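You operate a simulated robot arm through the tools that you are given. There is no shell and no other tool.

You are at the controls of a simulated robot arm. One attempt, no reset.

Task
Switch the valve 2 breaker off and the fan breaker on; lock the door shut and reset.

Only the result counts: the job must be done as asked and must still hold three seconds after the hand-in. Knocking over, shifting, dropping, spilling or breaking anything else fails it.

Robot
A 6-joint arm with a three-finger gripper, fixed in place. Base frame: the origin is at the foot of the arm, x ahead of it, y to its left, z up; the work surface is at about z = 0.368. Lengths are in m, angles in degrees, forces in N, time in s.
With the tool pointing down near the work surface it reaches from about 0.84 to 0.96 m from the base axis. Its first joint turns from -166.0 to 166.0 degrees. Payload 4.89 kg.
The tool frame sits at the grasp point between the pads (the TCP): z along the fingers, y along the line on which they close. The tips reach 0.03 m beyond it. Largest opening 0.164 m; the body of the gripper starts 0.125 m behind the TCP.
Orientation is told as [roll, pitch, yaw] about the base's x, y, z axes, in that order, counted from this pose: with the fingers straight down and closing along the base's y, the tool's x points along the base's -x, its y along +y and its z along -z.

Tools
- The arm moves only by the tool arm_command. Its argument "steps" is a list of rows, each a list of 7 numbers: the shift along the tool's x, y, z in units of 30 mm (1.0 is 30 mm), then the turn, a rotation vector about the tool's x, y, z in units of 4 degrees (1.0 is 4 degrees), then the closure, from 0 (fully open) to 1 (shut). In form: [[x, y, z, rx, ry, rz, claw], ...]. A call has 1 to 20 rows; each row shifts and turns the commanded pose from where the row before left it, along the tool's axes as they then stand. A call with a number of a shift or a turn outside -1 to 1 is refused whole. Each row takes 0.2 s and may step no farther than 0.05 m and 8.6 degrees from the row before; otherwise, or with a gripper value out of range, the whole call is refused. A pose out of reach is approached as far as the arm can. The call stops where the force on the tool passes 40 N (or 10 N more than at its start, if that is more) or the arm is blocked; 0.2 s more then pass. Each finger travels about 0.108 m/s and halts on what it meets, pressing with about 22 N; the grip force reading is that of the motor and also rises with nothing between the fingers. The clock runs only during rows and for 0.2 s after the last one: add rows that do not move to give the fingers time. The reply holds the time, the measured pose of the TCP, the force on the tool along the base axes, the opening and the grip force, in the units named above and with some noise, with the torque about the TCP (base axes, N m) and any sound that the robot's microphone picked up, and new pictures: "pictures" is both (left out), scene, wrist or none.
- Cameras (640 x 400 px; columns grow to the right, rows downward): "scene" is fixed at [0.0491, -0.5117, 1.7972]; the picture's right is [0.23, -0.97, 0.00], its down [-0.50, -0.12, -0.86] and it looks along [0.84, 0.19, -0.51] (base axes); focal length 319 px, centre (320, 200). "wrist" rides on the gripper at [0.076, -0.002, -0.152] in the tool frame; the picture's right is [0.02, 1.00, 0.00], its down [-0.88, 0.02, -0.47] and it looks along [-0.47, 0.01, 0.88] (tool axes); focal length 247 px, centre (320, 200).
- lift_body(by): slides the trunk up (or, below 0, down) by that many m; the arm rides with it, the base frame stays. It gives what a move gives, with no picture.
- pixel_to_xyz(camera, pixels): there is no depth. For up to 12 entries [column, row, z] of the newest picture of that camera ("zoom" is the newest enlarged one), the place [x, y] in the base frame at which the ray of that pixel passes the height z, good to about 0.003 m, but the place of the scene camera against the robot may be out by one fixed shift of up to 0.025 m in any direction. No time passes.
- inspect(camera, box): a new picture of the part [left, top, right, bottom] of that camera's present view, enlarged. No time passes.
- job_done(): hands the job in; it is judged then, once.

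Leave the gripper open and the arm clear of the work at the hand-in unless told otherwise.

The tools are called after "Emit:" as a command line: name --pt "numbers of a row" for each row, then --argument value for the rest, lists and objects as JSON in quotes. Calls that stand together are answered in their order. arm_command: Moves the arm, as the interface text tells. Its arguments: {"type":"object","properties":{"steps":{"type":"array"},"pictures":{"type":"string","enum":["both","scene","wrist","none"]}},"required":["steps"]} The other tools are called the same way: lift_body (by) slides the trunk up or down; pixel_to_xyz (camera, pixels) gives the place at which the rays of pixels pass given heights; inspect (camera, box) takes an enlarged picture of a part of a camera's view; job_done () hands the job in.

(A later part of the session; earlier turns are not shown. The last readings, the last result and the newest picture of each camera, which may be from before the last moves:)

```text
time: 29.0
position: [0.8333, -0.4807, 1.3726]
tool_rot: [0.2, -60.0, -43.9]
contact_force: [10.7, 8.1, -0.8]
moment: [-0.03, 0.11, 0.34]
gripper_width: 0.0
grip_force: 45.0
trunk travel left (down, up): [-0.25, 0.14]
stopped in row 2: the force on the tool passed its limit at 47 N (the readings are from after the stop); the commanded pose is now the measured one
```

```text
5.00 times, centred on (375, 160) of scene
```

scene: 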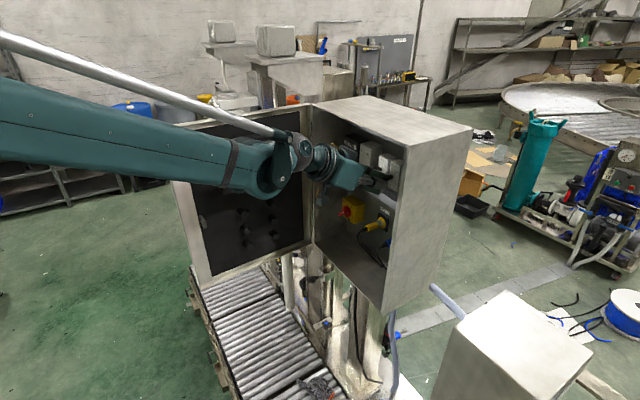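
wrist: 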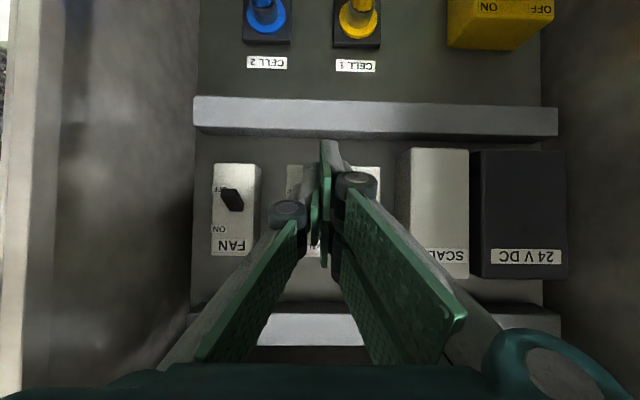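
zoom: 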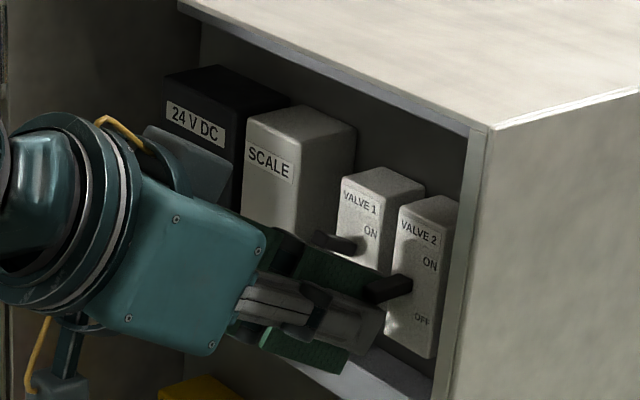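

The fingers slipped off below the lever (opening 0). VALVE 2 is still ON, and the scene zoom shows its lever above my fingers. Most of my force went along the lever rather than across it. I'll back out, come in above the lever with closed fingers, and push square to it; at this tilt that is the tool's +x. First back out and rise.

Emit:
arm_command --pt "0 0 -0.556 0 0 0 1" --pt "0 0 -0.556 0 0 0 1" --pt "0 0 -0.556 0 0 0 1" --pt "-0.661 -0.083 -0.382 0 0 0 1" --pt "-0.661 -0.083 -0.382 0 0 0 1" --pt "-0.661 -0.083 -0.382 0 0 0 1"

Emit:
inspect --camera "wrist" --box '[220, 60, 420, 240]'

Emit:
inspect --camera "scene" --box '[330, 120, 420, 200]'

```text
time: 30.4
position: [0.7934, -0.4585, 1.4677]
tool_rot: [0.3, -59.9, -44.2]
contact_force: [0.7, -0.5, -0.4]
moment: [0.0, 0.03, -0.04]
gripper_width: 0.0
grip_force: 45.0
trunk travel left (down, up): [-0.25, 0.14]
```

scene: 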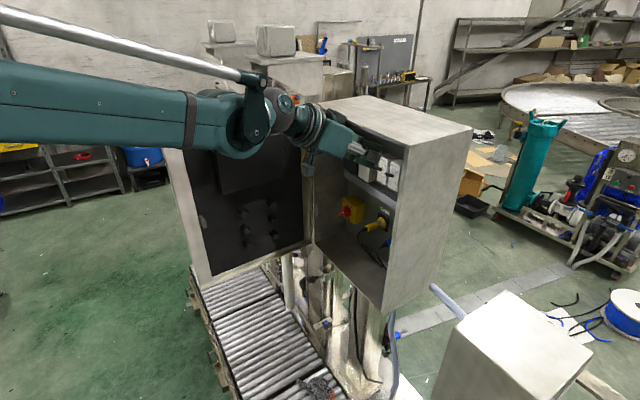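
wrist: 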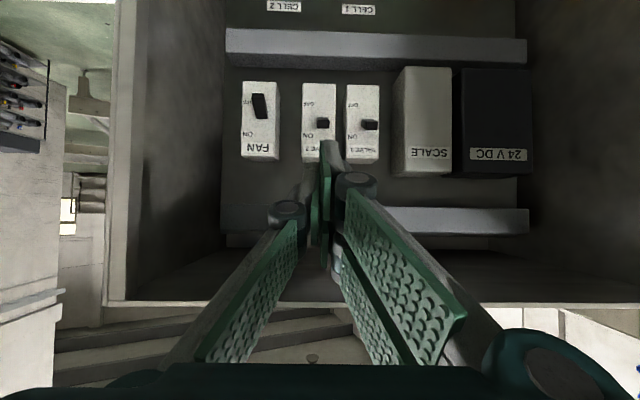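

```text
2.22 times, centred on (320, 150) of wrist
```

zoom: 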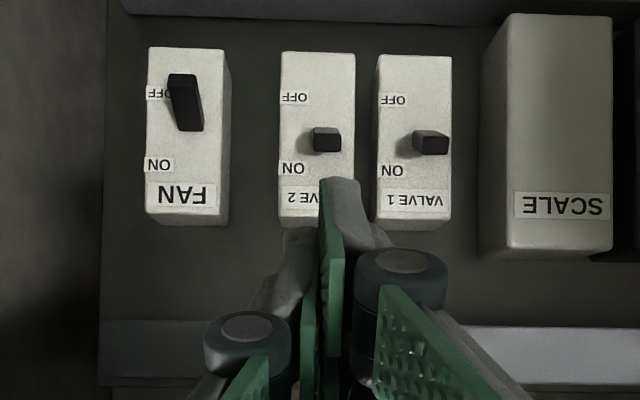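

```text
5.00 times, centred on (375, 160) of scene
```

zoom: 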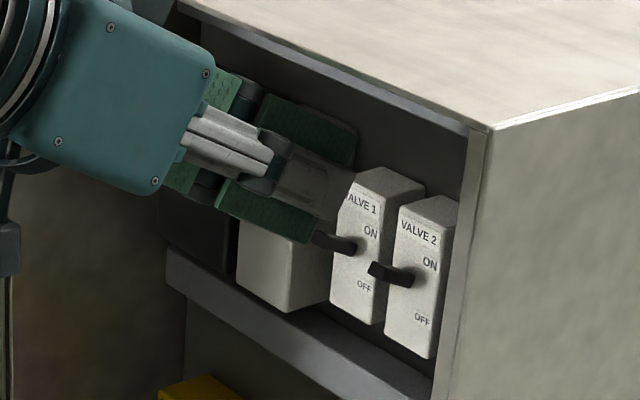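

VALVE 2's lever is still ON, like VALVE 1's. I shift 3 mm to centre on it, slide in above the lever, then press square to it.

Emit:
arm_command --pt "0 0.033 0.569 0 0 0 1" --pt "0 0.033 0.569 0 0 0 1" --pt "0 0.033 0.569 0 0 0 1" --pt "0.17 0 0 0 0 0 1" --pt "0.17 0 0 0 0 0 1"

Emit:
inspect --camera "scene" --box '[330, 120, 420, 200]'

Emit:
inspect --camera "wrist" --box '[220, 60, 420, 240]'

```text
time: 31.6
position: [0.8252, -0.4827, 1.4325]
tool_rot: [0.2, -59.9, -44.1]
contact_force: [-0.1, 0.4, -0.3]
moment: [0.0, 0.02, 0.0]
gripper_width: 0.0
grip_force: 45.0
trunk travel left (down, up): [-0.25, 0.14]
```

scene: 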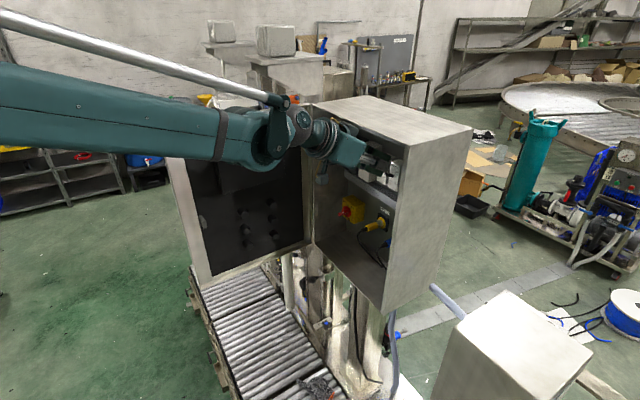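
wrist: 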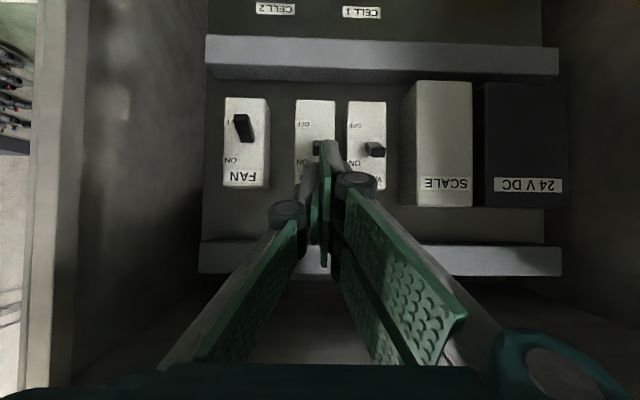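

```text
5.00 times, centred on (375, 160) of scene
```

zoom: 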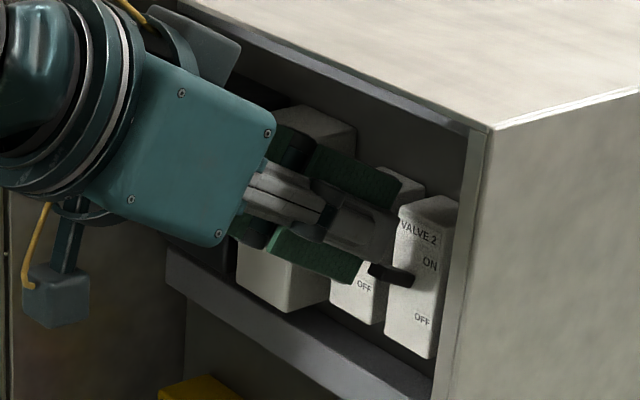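

```text
2.22 times, centred on (320, 150) of wrist
```

zoom: 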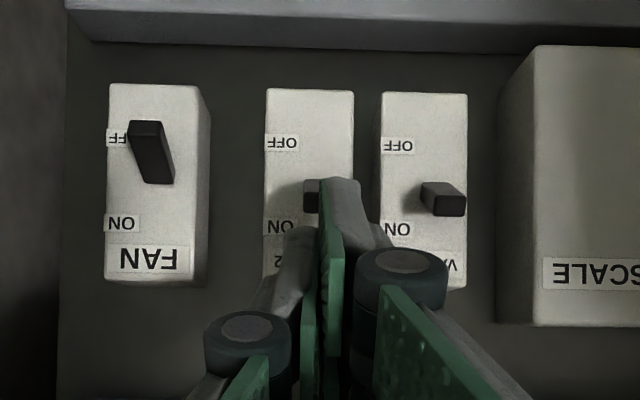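

The wrist view explains the earlier slip. This gripper has one finger on the left and a pair on the right, and the pair reaches about ±29 mm along tool x. A level tool suits pushing better: the pair's lower edge can press straight down on the lever tip. I back out 6 cm, turn to horizontal and line the right-hand fingers up with the VALVE 2 lever.

Emit:
arm_command --pt "0 0 -0.667 0 0 0 1" --pt "0 0 -0.667 0 0 0 1" --pt "0 0 -0.667 0 0 0 1" --pt "0 0 0 0 -1 0 1" --pt "0 0 0 0 -1 0 1" --pt "0 0 0 0 -1 0 1" --pt "0 0 0 0 -1 0 1" --pt "0 0 0 0 -1 0 1" --pt "0 0 0 0 -1 0 1" --pt "0 0 0 0 -1 0 1" --pt "0 0 0 0 -0.5 0 1"

Emit:
inspect --camera "wrist" --box '[220, 60, 420, 240]'

Emit:
inspect --camera "scene" --box '[310, 110, 430, 210]'

```text
time: 34.0
position: [0.7864, -0.4458, 1.4603]
tool_rot: [82.0, -89.9, -125.8]
contact_force: [-1.2, -1.0, 0.2]
moment: [0.02, 0.03, 0.01]
gripper_width: 0.0
grip_force: 44.7
trunk travel left (down, up): [-0.25, 0.14]
```

scene: 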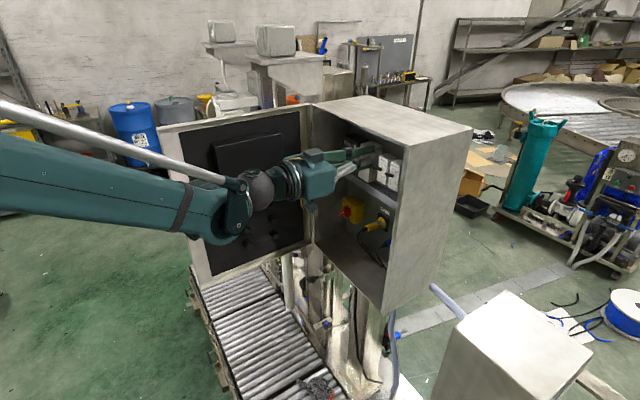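
wrist: 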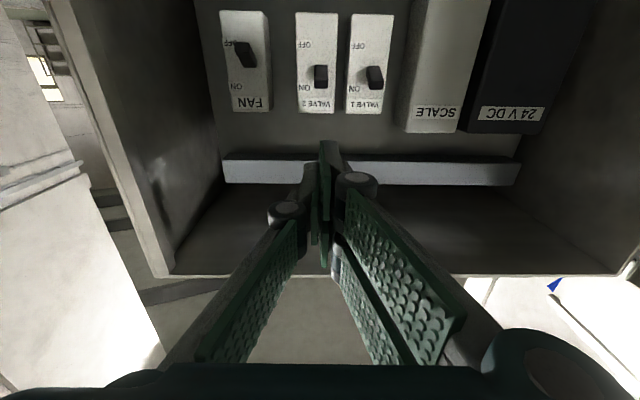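

```text
2.22 times, centred on (320, 150) of wrist
```

zoom: 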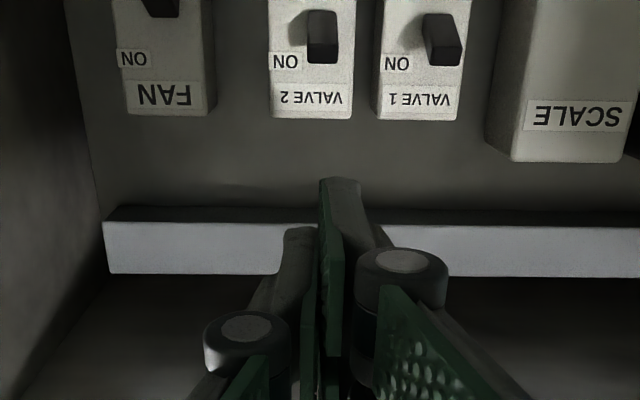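

```text
4.00 times, centred on (370, 160) of scene
```

zoom: 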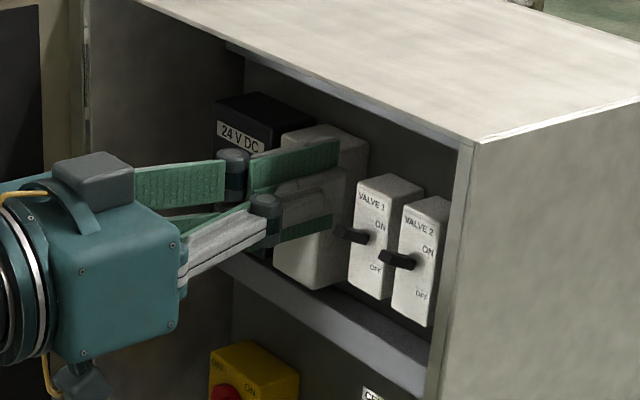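

The tool is level. The VALVE 2 lever tip's top is at z≈1.40, s≈0.225. I shift so the right-hand fingers are over that lever (6.6 mm to -s), drop 15 mm, and slide in 5 cm above it.

Emit:
arm_command --pt "0.51 -0.22 0 0 0 0 1" --pt "0 0 0.573 0 0 0 1" --pt "0 0 0.573 0 0 0 1" --pt "0 0 0.573 0 0 0 1"

Emit:
inspect --camera "wrist" --box '[220, 40, 420, 220]'

Emit:
inspect --camera "scene" --box '[330, 120, 420, 200]'

```text
time: 35.0
position: [0.8201, -0.4868, 1.4454]
tool_rot: [62.2, -89.9, -106.1]
contact_force: [-0.5, 0.4, 0.6]
moment: [0.05, -0.01, 0.0]
gripper_width: 0.0
grip_force: 45.2
trunk travel left (down, up): [-0.25, 0.14]
```

scene: 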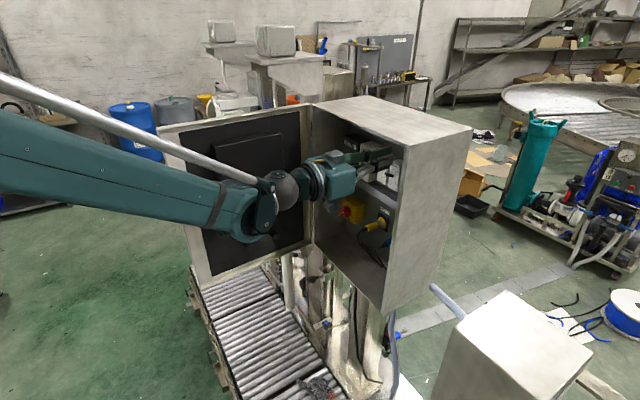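
wrist: 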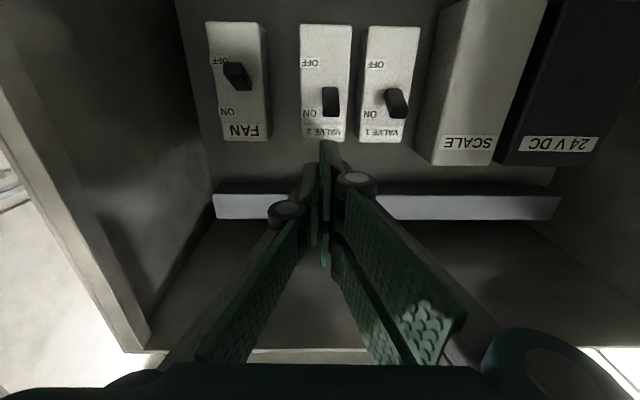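

```text
2.22 times, centred on (320, 130) of wrist
```

zoom: 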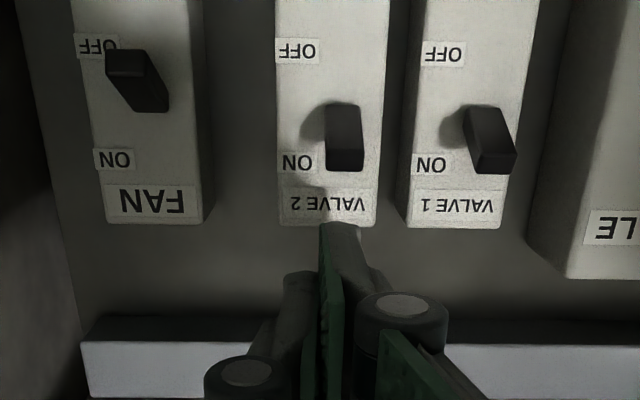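

```text
5.00 times, centred on (375, 160) of scene
```

zoom: 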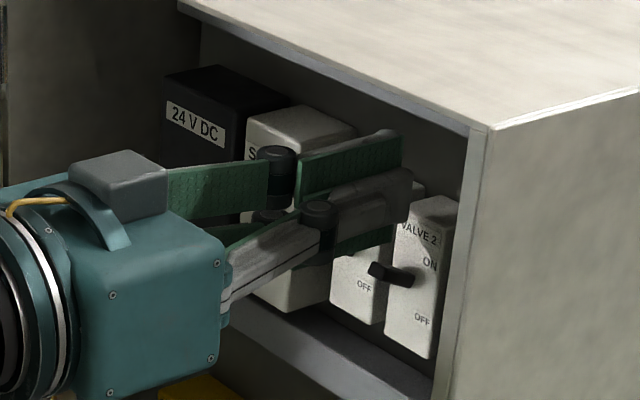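

The right-hand fingers are just above the VALVE 2 lever and lined up with it (finger end at zoom column 340, lever at 343). I press straight down in 4 mm steps.

Emit:
arm_command --pt "0.133 0 0 0 0 0 1" --pt "0.133 0 0 0 0 0 1" --pt "0.133 0 0 0 0 0 1" --pt "0.133 0 0 0 0 0 1" --pt "0.133 0 0 0 0 0 1" --pt "0.133 0 0 0 0 0 1" --pt "0.133 0 0 0 0 0 1" --pt "0.133 0 0 0 0 0 1" --pt "0.133 0 0 0 0 0 1"

Emit:
inspect --camera "wrist" --box '[220, 40, 420, 220]'

Emit:
inspect --camera "scene" --box '[330, 120, 420, 200]'

```text
time: 37.0
position: [0.8178, -0.4878, 1.4112]
tool_rot: [62.8, -89.8, -106.6]
contact_force: [-0.5, 0.6, -0.3]
moment: [0.0, -0.01, -0.03]
gripper_width: 0.0
grip_force: 45.4
trunk travel left (down, up): [-0.25, 0.14]
```

scene: 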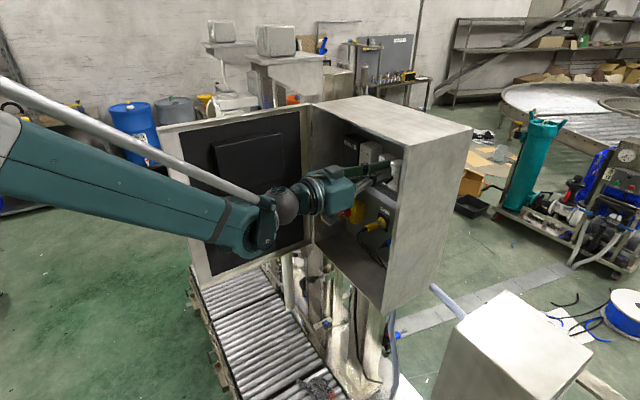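
wrist: 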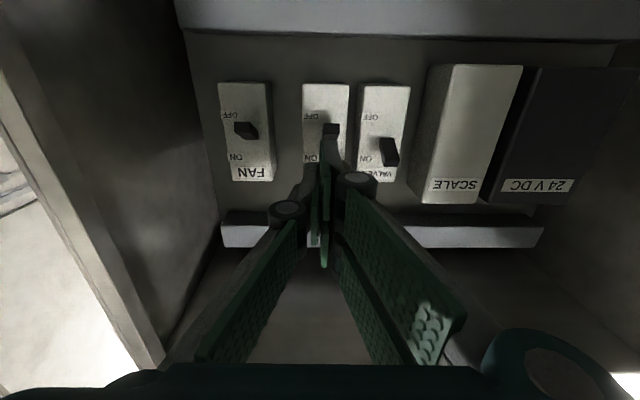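

```text
2.22 times, centred on (320, 130) of wrist
```

zoom: 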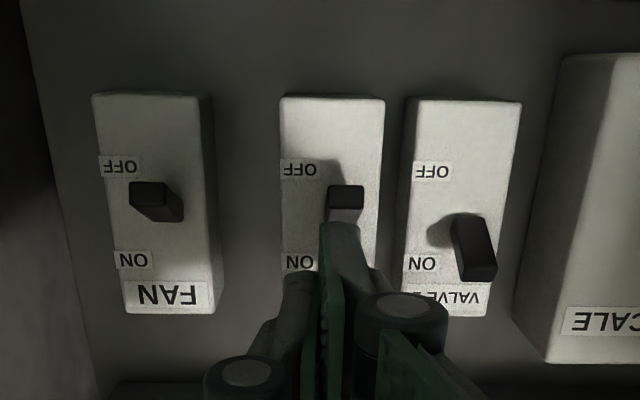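

```text
5.00 times, centred on (375, 160) of scene
```

zoom: 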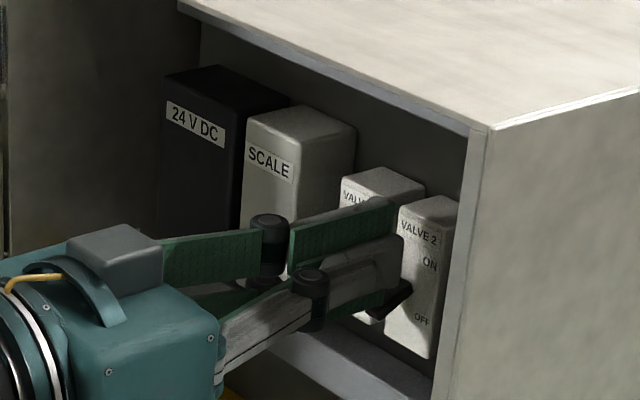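

VALVE 2's lever has snapped down: its tip (zoom (345,190)) now sits level with the FAN lever's OFF position, and the force is back to zero. I back out, then move beside and below the FAN lever so I can lift it from underneath.

Emit:
arm_command --pt "-0.05 0 0 0 0 0 1" --pt "0 0 -0.667 0 0 0 1" --pt "0 0 -0.667 0 0 0 1" --pt "0 0 -0.667 0 0 0 1" --pt "0.72 -0.477 0 0 0 0 1" --pt "0.72 -0.477 0 0 0 0 1" --pt "0.72 -0.477 0 0 0 0 1" --pt "0.72 -0.477 0 0 0 0 1"

Emit:
inspect --camera "wrist" --box '[220, 0, 420, 220]'

Emit:
inspect --camera "scene" --box '[330, 120, 420, 200]'

```text
time: 38.8
position: [0.7365, -0.4854, 1.3239]
tool_rot: [67.5, -89.9, -111.0]
contact_force: [0.2, 0.3, 0.4]
moment: [0.02, 0.03, 0.01]
gripper_width: 0.0003
grip_force: 44.9
trunk travel left (down, up): [-0.25, 0.14]
```

scene: 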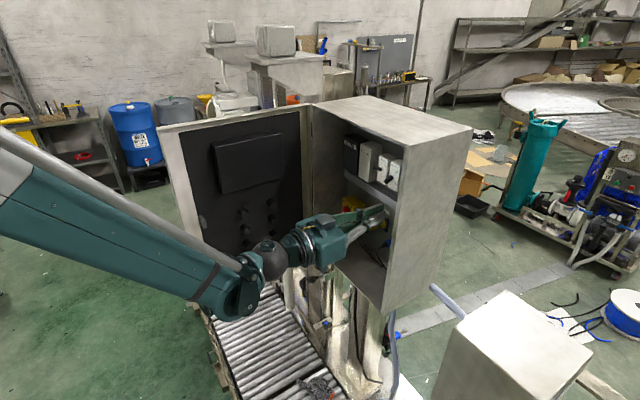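
wrist: 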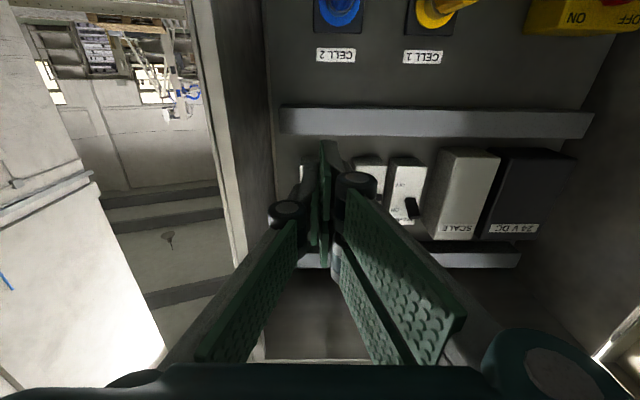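

```text
1.82 times, centred on (320, 110) of wrist
```

zoom: 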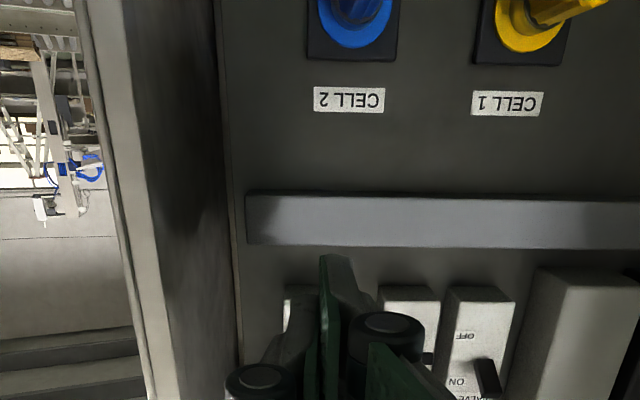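

```text
5.00 times, centred on (375, 160) of scene
```

zoom: 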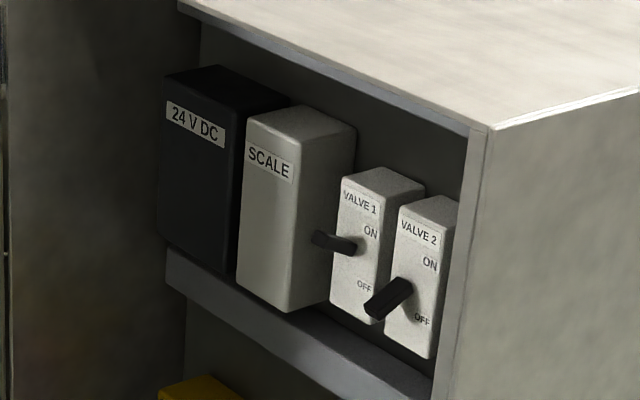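

VALVE 2 is now clearly at OFF and VALVE 1 is still ON. I advance 6 cm under the FAN lever.

Emit:
arm_command --pt "0 -0.04 0.667 0 0 0 1" --pt "0 -0.04 0.667 0 0 0 1" --pt "0 -0.04 0.667 0 0 0 1"

Emit:
inspect --camera "wrist" --box '[220, 60, 420, 260]'

Emit:
inspect --camera "scene" --box '[330, 130, 430, 220]'

```text
time: 39.6
position: [0.7758, -0.5279, 1.3237]
tool_rot: [62.6, -89.9, -106.2]
contact_force: [0.1, 0.1, -0.2]
moment: [0.01, 0.04, -0.01]
gripper_width: 0.0
grip_force: 44.6
trunk travel left (down, up): [-0.25, 0.14]
```

scene: 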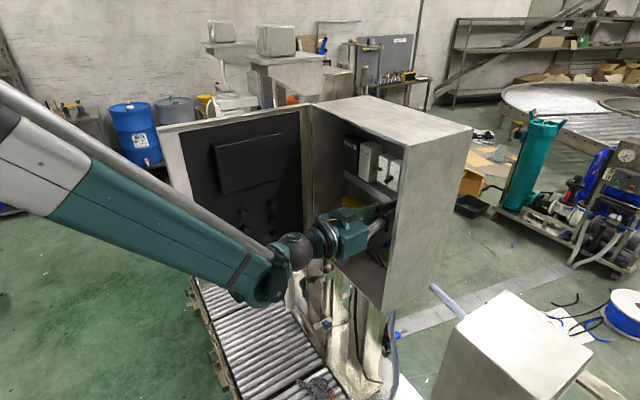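
wrist: 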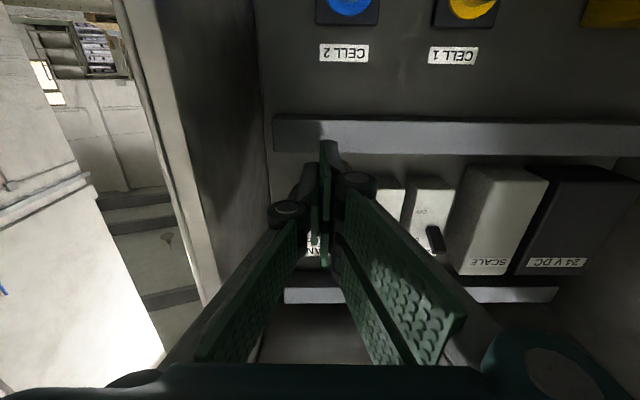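

```text
2.00 times, centred on (320, 160) of wrist
```

zoom: 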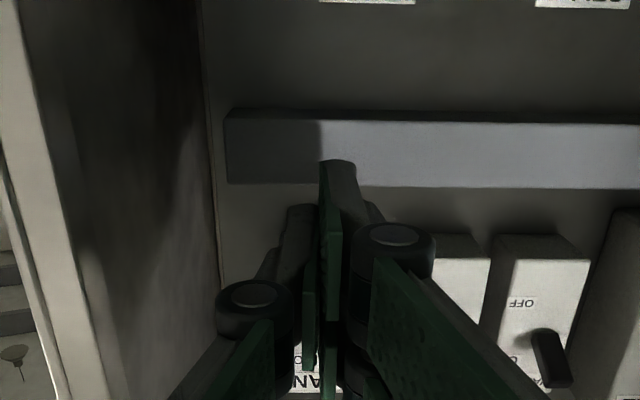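

```text
4.44 times, centred on (380, 175) of scene
```

zoom: 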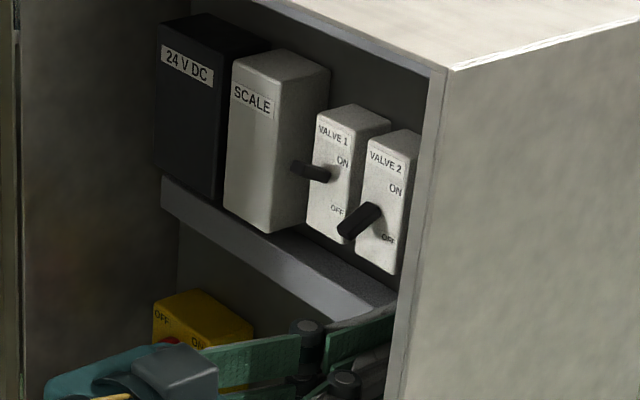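

The fingers are beneath the FAN lever, with no contact. I lift straight up in 4 mm steps.

Emit:
arm_command --pt "-0.133 0 0 0 0 0 1" --pt "-0.133 0 0 0 0 0 1" --pt "-0.133 0 0 0 0 0 1" --pt "-0.133 0 0 0 0 0 1" --pt "-0.133 0 0 0 0 0 1" --pt "-0.133 0 0 0 0 0 1" --pt "-0.133 0 0 0 0 0 1" --pt "-0.133 0 0 0 0 0 1" --pt "-0.133 0 0 0 0 0 1"

Emit:
inspect --camera "wrist" --box '[220, 60, 420, 260]'

```text
time: 41.6
position: [0.7771, -0.532, 1.3618]
tool_rot: [61.3, -89.8, -105.1]
contact_force: [-0.4, 0.4, -0.4]
moment: [-0.01, 0.01, 0.03]
gripper_width: 0.0
grip_force: 44.7
trunk travel left (down, up): [-0.25, 0.14]
```

scene: 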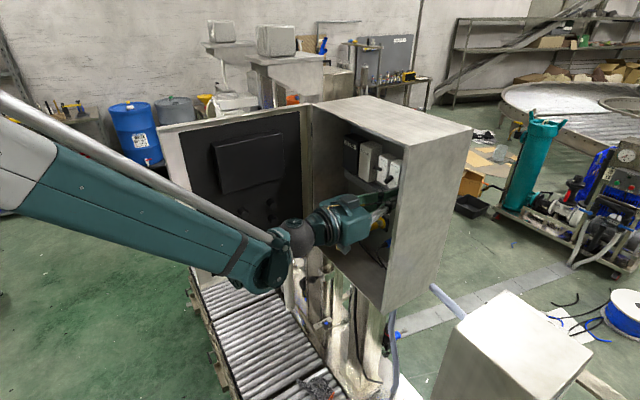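
wrist: 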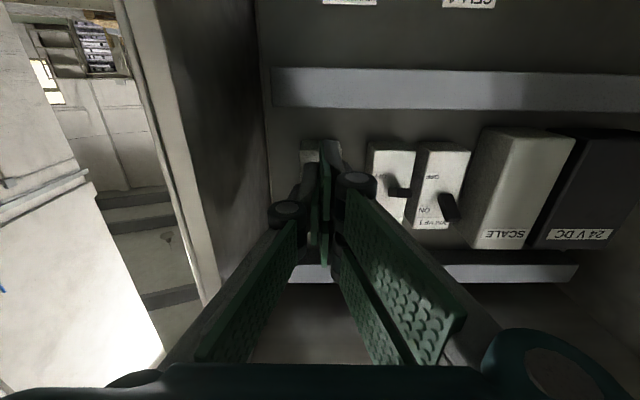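

```text
2.00 times, centred on (320, 160) of wrist
```

zoom: 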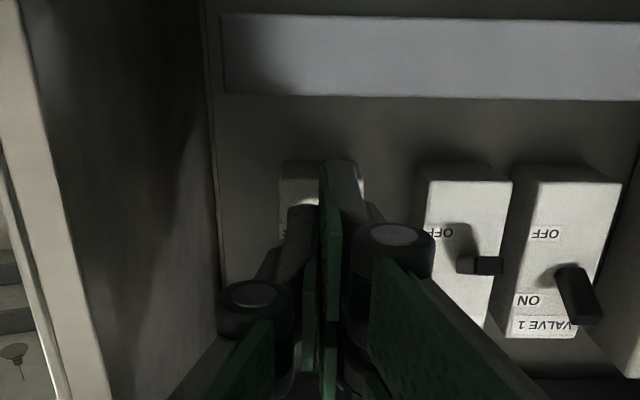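

The force is back to zero, so the lever likely snapped over. I lower 2 mm and back out to look.

Emit:
arm_command --pt "0.07 0 0 0 0 0 1" --pt "0 0 -0.8 0 0 0 1" --pt "0 0 -0.8 0 0 0 1" --pt "0 0 -0.8 0 0 0 1" --pt "0.5 0.3 -0.8 0 0 0 1" --pt "0.8 0.3 -0.5 0 0 0 1" --pt "0.8 0.3 0 0 0 0 1"

Emit:
inspect --camera "wrist" --box '[240, 80, 440, 260]'

Emit:
inspect --camera "scene" --box '[330, 120, 420, 200]'

```text
time: 43.2
position: [0.7147, -0.4353, 1.2957]
tool_rot: [76.2, -89.8, -120.1]
contact_force: [-1.1, 1.3, 0.0]
moment: [0.08, 0.05, 0.1]
gripper_width: 0.0
grip_force: 45.0
trunk travel left (down, up): [-0.25, 0.14]
```

scene: 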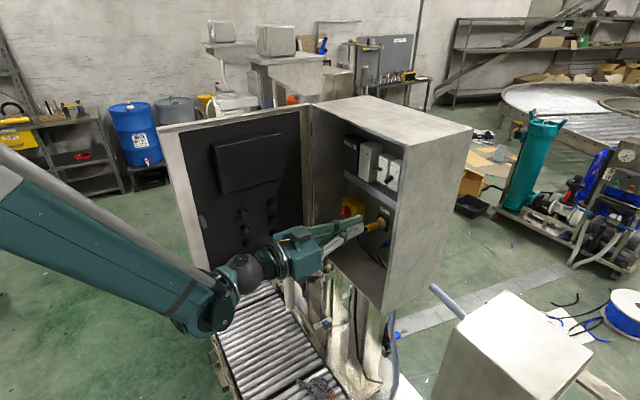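
wrist: 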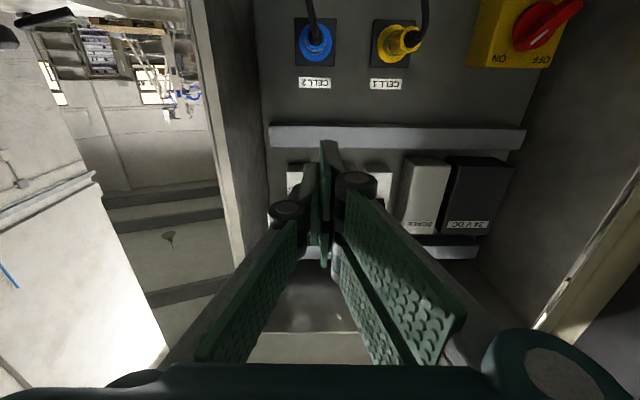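

```text
2.22 times, centred on (340, 170) of wrist
```

zoom: 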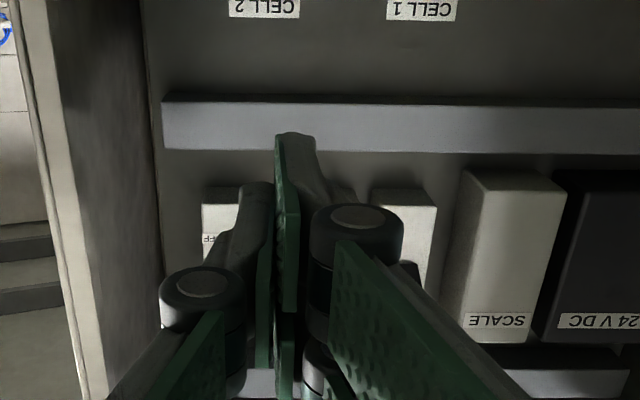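

```text
5.00 times, centred on (375, 160) of scene
```

zoom: 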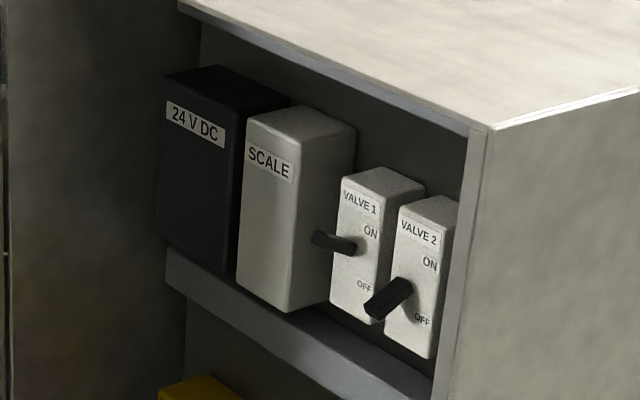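

The fingers hide FAN from here. I rise to z≈1.45 outside the cabinet, where the levers showed clearly before.

Emit:
arm_command --pt "-0.858 0.1 -0.17 0 0 0 1" --pt "-0.858 0.1 -0.17 0 0 0 1" --pt "-0.858 0.1 -0.17 0 0 0 1" --pt "-0.858 0.1 -0.17 0 0 0 1" --pt "-0.858 0.1 -0.17 0 0 0 1" --pt "-0.858 0.1 -0.17 0 0 0 1"

Emit:
inspect --camera "wrist" --box '[240, 10, 420, 160]'

```text
time: 44.6
position: [0.7053, -0.4029, 1.451]
tool_rot: [55.8, -89.8, -99.6]
contact_force: [0.9, -0.8, 0.4]
moment: [-0.01, -0.02, -0.01]
gripper_width: 0.0006
grip_force: 45.0
trunk travel left (down, up): [-0.25, 0.14]
```

scene: 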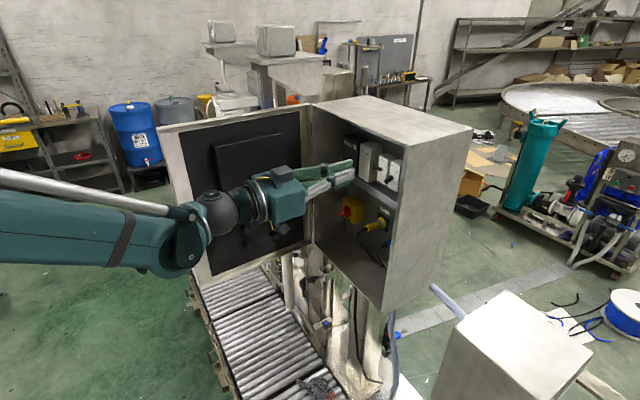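
wrist: 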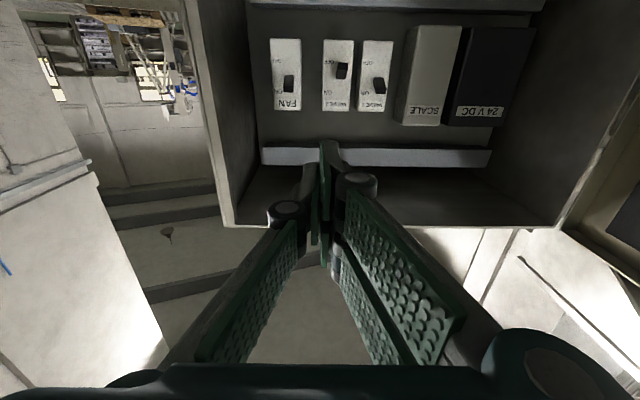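

```text
2.67 times, centred on (330, 85) of wrist
```

zoom: 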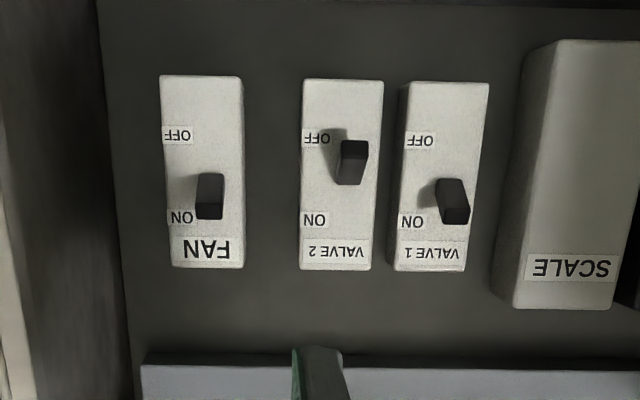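

FAN now reads ON, VALVE 2 OFF and VALVE 1 is unchanged at ON. Next is the door. I back away and up and turn the tool to point down, so I can cross over the door top to its outer side.

Emit:
arm_command --pt "0 0 -1 0 0 0 1" --pt "0 0 -1 0 0 0 1" --pt "-0.95 0 0 0 0 0 1" --pt "-0.95 0 0 0 0 0 1" --pt "-0.95 0 0 0 0 0 1" --pt "-0.95 0 0 0 0 0 1" --pt "-0.95 0 0 0 0 0 1" --pt "-0.95 0 0 0 0 0 1" --pt "0 0 0 0 1 0 1" --pt "0 0 0 0 1 0 1" --pt "0 0 0 0 1 0 1" --pt "0 0 0 0 1 0 1" --pt "0 0 0 0 1 0 1" --pt "0 0 0 0 1 0 1" --pt "0 0 0 0 1 0 1" --pt "0 0 0 0 1 0 1" --pt "0 0 0 0 1 0 1" --pt "0 0 0 0 1 0 1" --pt "0 0 0 0 1 0 1"

Emit:
inspect --camera "scene" --box '[150, 90, 330, 290]'

```text
time: 48.6
position: [0.6614, -0.3592, 1.6213]
tool_rot: [0.2, -45.9, -44.0]
contact_force: [-0.5, -0.3, -0.2]
moment: [-0.03, -0.06, 0.0]
gripper_width: 0.0002
grip_force: 45.0
trunk travel left (down, up): [-0.25, 0.14]
```

scene: 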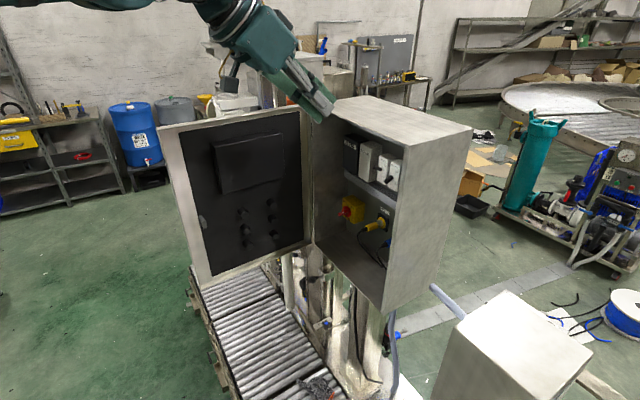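
wrist: 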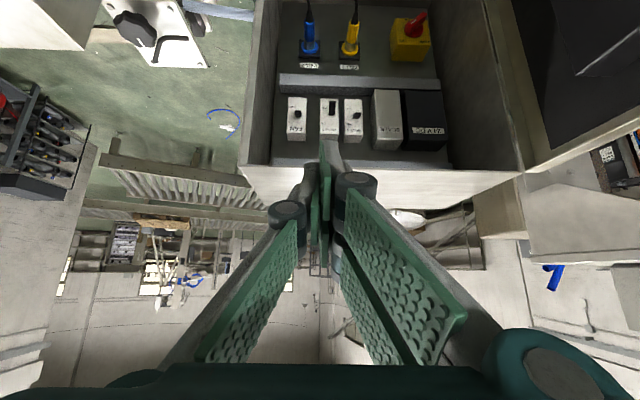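

```text
2.00 times, centred on (240, 190) of scene
```

zoom: 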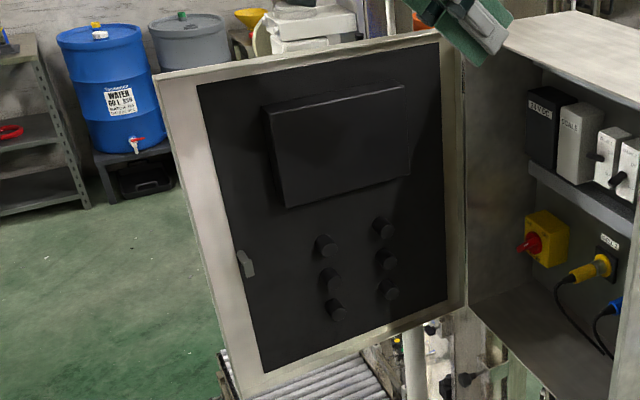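

The latch tab on the inside sits near the free edge at zoom (245,263), pointing roughly vertical, so unlocked. I finish turning the tool down and start crossing above the door.

Emit:
arm_command --pt "0 0 -0.3 0 1 0 1" --pt "0 0 -0.3 0 1 0 1" --pt "0 0 0 0 1 0 1" --pt "0 0 0 0 1 0 1" --pt "0 0 0 0 1 0 1" --pt "0 0 0 0 1 0 1" --pt "0 0 0 0 1 0 1" --pt "0 0 0 0 1 0 1" --pt "0 0 0 0 1 0 1" --pt "0 0 0 0 1 0 1" --pt "0 0 0 0 1 0 1" --pt "0 0 0 0 0.5 0 1" --pt "0.5 0.933 -0.05 0 0 0 1" --pt "0.5 0.933 -0.05 0 0 0 1" --pt "0.5 0.933 -0.05 0 0 0 1" --pt "0.5 0.933 -0.05 0 0 0 1"

```text
time: 52.0
position: [0.6861, -0.2301, 1.6449]
tool_rot: [0.2, 0.1, -43.7]
contact_force: [0.3, -0.1, -0.2]
moment: [0.18, -0.02, 0.01]
gripper_width: 0.0001
grip_force: 44.5
trunk travel left (down, up): [-0.25, 0.14]
```

scene: 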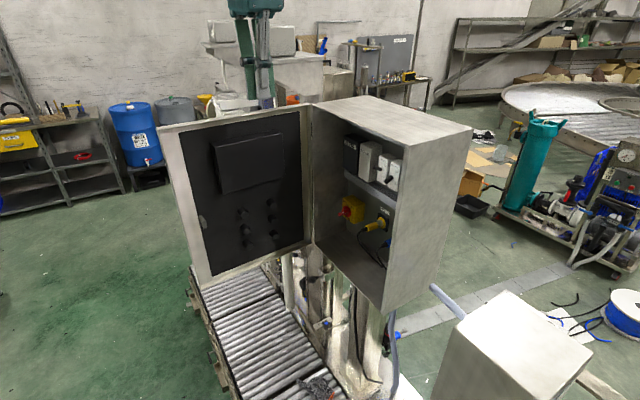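
wrist: 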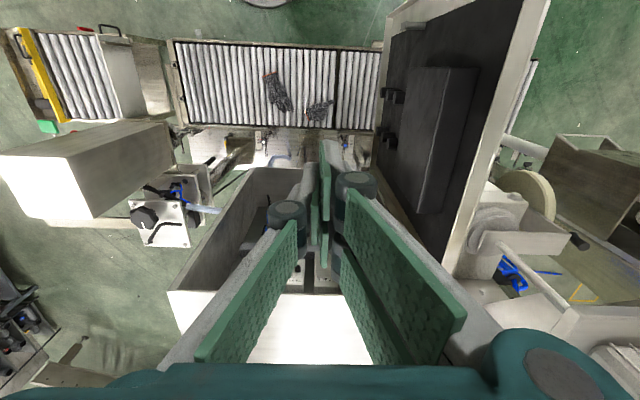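

I continue over the door at z≈1.64. There is a machine with a white box and wheel behind the door (wrist about (490-580,190-240)), so I'll look before lowering.

Emit:
arm_command --pt "0.456 0.94 0 0 0 0 1" --pt "0.456 0.94 0 0 0 0 1" --pt "0.456 0.94 0 0 0 0 1" --pt "0.456 0.94 0 0 0 0 1" --pt "0.456 0.94 0 0 0 0 1" --pt "0.456 0.94 0 0 0 0 1" --pt "0.456 0.94 0 0 0 0 1" --pt "0.456 0.94 0 0 0 0 1"

Emit:
inspect --camera "scene" --box '[150, 0, 400, 200]'

```text
time: 53.8
position: [0.7638, 0.0076, 1.6438]
tool_rot: [0.3, 0.1, -43.8]
contact_force: [0.4, -1.6, -0.3]
moment: [0.08, -0.06, 0.05]
gripper_width: 0.0
grip_force: 44.8
trunk travel left (down, up): [-0.25, 0.14]
```

scene: 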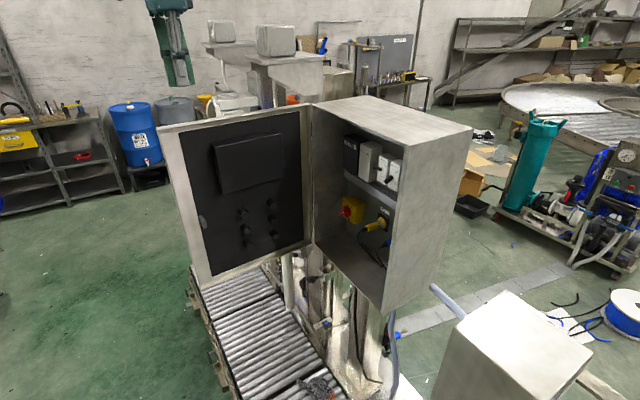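
wrist: 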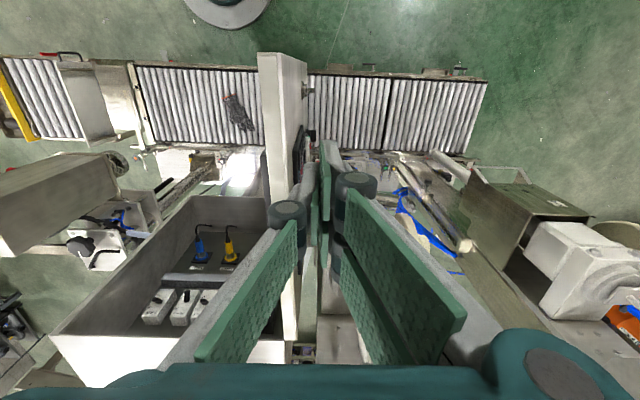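

```text
2.00 times, centred on (275, 100) of scene
```

zoom: 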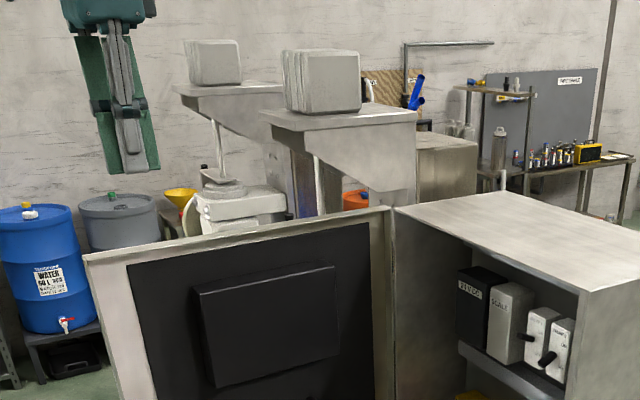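

From here the outer side next to the door is clear; that machine is far off. I shift 4 cm further from the door, then lower so the fingertips reach about 11 cm below its top.

Emit:
arm_command --pt "0 0.667 0 0 0 0 1" --pt "0.2 0.667 0 0 0 0 1" --pt "0 0 0.9 0 0 0 1" --pt "0 0 0.9 0 0 0 1" --pt "0 0 0.9 0 0 0 1" --pt "0 0 0.9 0 0 0 1" --pt "0 0 0.9 0 0 0 1" --pt "0 0 0.9 0 0 0 1" --pt "0 0 0.7 0 0 0 1"

Emit:
inspect --camera "wrist" --box '[200, 0, 400, 240]'

```text
time: 55.8
position: [0.7854, 0.0412, 1.4571]
tool_rot: [0.2, 0.1, -43.8]
contact_force: [0.2, -0.1, -0.4]
moment: [0.02, 0.0, 0.03]
gripper_width: 0.0
grip_force: 45.1
trunk travel left (down, up): [-0.25, 0.14]
```

scene: 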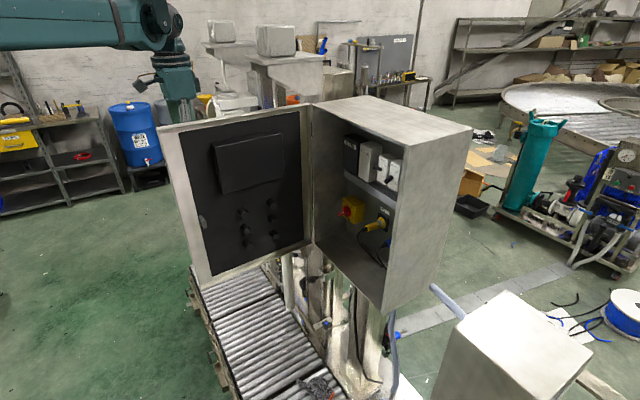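
wrist: 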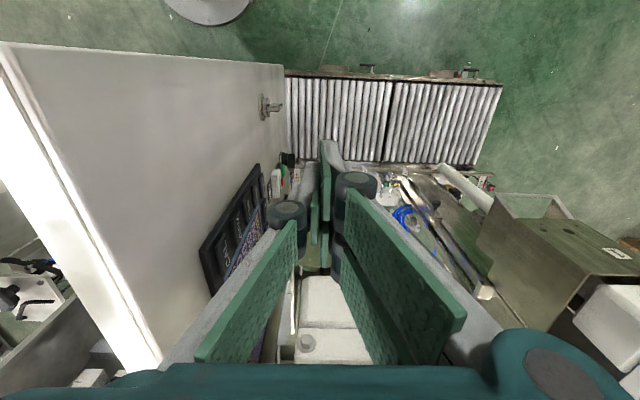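

```text
1.67 times, centred on (300, 120) of wrist
```

zoom: 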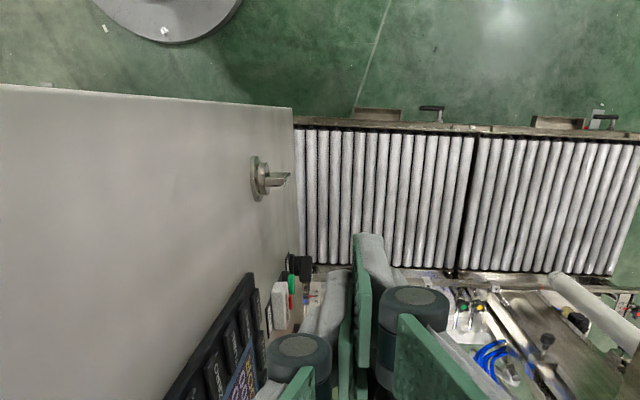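

I can see the outer face now: the HMI with keys, the buttons below it, and a wing-type lock handle near the free edge at wrist (269,107). I push the door toward closed along its arc, with contact about 0.34 m from the hinge, clear of the HMI.

Emit:
arm_command --pt "0.07 -0.618 0 0 0 0 1" --pt "0.07 -0.618 0 0 0 0 1" --pt "0.07 -0.618 0 0 0 0 1" --pt "0.07 -0.618 0 0 0 0 1" --pt "0.07 -0.618 0 0 0 0 1" --pt "0.07 -0.618 0 0 0 0 1" --pt "-0.17 -0.74 0 0 0 0 1" --pt "-0.17 -0.74 0 0 0 0 1" --pt "-0.17 -0.74 0 0 0 0 1" --pt "-0.17 -0.74 0 0 0 0 1"

```text
time: 58.0
position: [0.6546, -0.1074, 1.458]
tool_rot: [0.1, 0.1, -43.8]
contact_force: [0.4, 0.1, -1.3]
moment: [-0.03, 0.06, -0.02]
gripper_width: 0.0
grip_force: 44.8
trunk travel left (down, up): [-0.25, 0.14]
```

scene: 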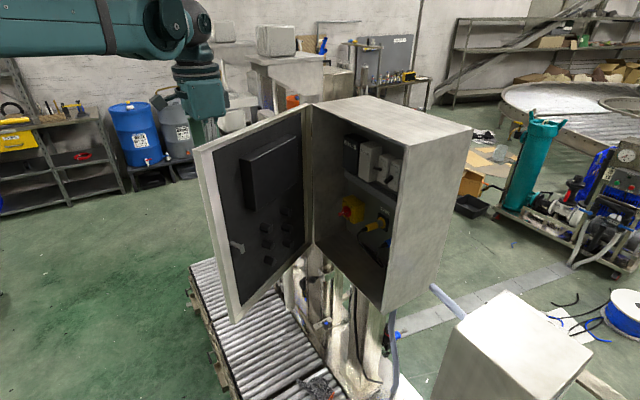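
wrist: 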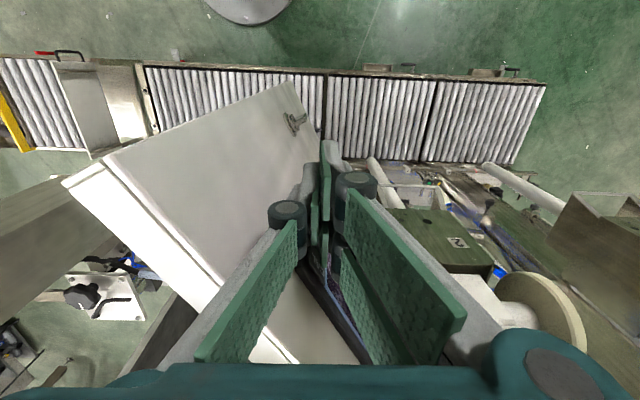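

The door is closing (about 58° now) with hardly any force. I continue around the arc.

Emit:
arm_command --pt "-0.34 -0.657 0 0 0 0 1" --pt "-0.34 -0.657 0 0 0 0 1" --pt "-0.34 -0.657 0 0 0 0 1" --pt "-0.34 -0.657 0 0 0 0 1" --pt "-0.512 -0.56 0 0 0 0 1" --pt "-0.512 -0.56 0 0 0 0 1" --pt "-0.512 -0.56 0 0 0 0 1" --pt "-0.512 -0.56 0 0 0 0 1"

```text
time: 59.8
position: [0.6287, -0.2832, 1.4557]
tool_rot: [0.1, 0.0, -43.8]
contact_force: [-0.7, 1.1, -0.3]
moment: [-0.11, 0.01, -0.01]
gripper_width: 0.0
grip_force: 44.4
trunk travel left (down, up): [-0.25, 0.14]
```

scene: 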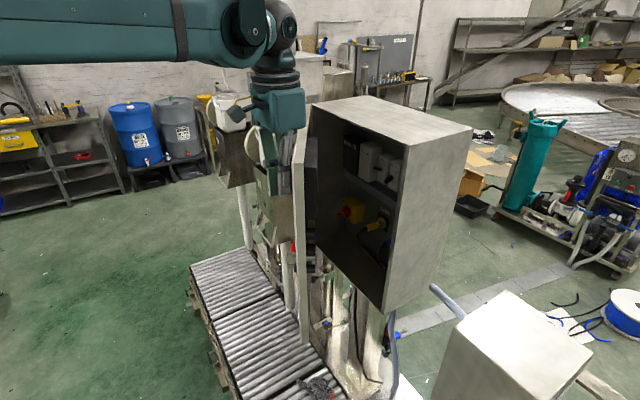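
wrist: 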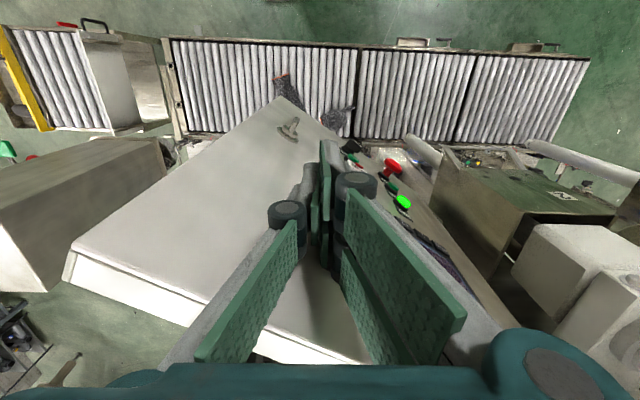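

The door is about 30° from closed. I continue to nearly shut.

Emit:
arm_command --pt "-0.63 -0.4 0 0 0 0 1" --pt "-0.63 -0.4 0 0 0 0 1" --pt "-0.63 -0.4 0 0 0 0 1" --pt "-0.63 -0.4 0 0 0 0 1" --pt "-0.49 -0.177 0 0 0 0 1" --pt "-0.49 -0.177 0 0 0 0 1" --pt "-0.49 -0.177 0 0 0 0 1" --pt "-0.49 -0.177 0 0 0 0 1"

```text
time: 61.6
position: [0.6777, -0.4262, 1.4585]
tool_rot: [0.1, 0.0, -43.8]
contact_force: [-0.2, 0.5, 0.3]
moment: [-0.01, 0.01, 0.01]
gripper_width: 0.0003
grip_force: 45.4
trunk travel left (down, up): [-0.25, 0.14]
heard: click, click
```

scene: 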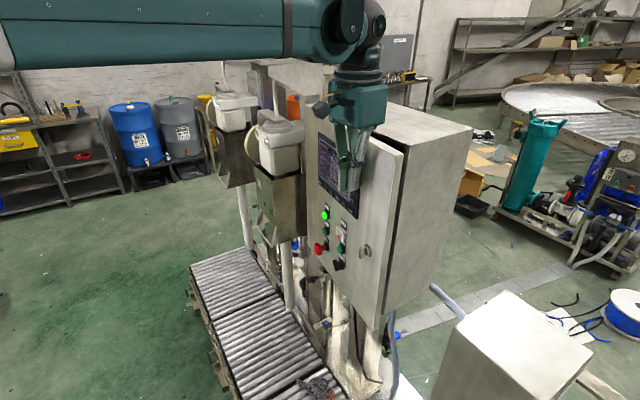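
wrist: 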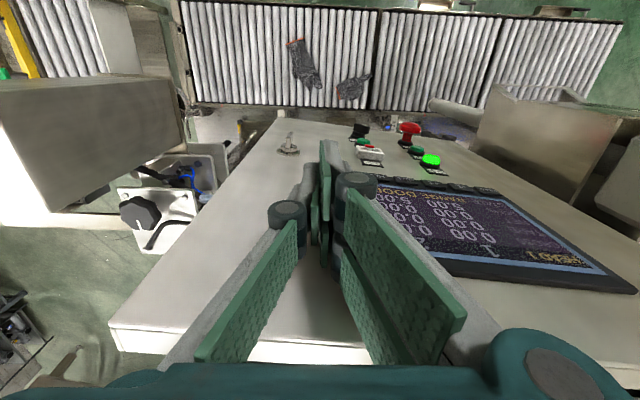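

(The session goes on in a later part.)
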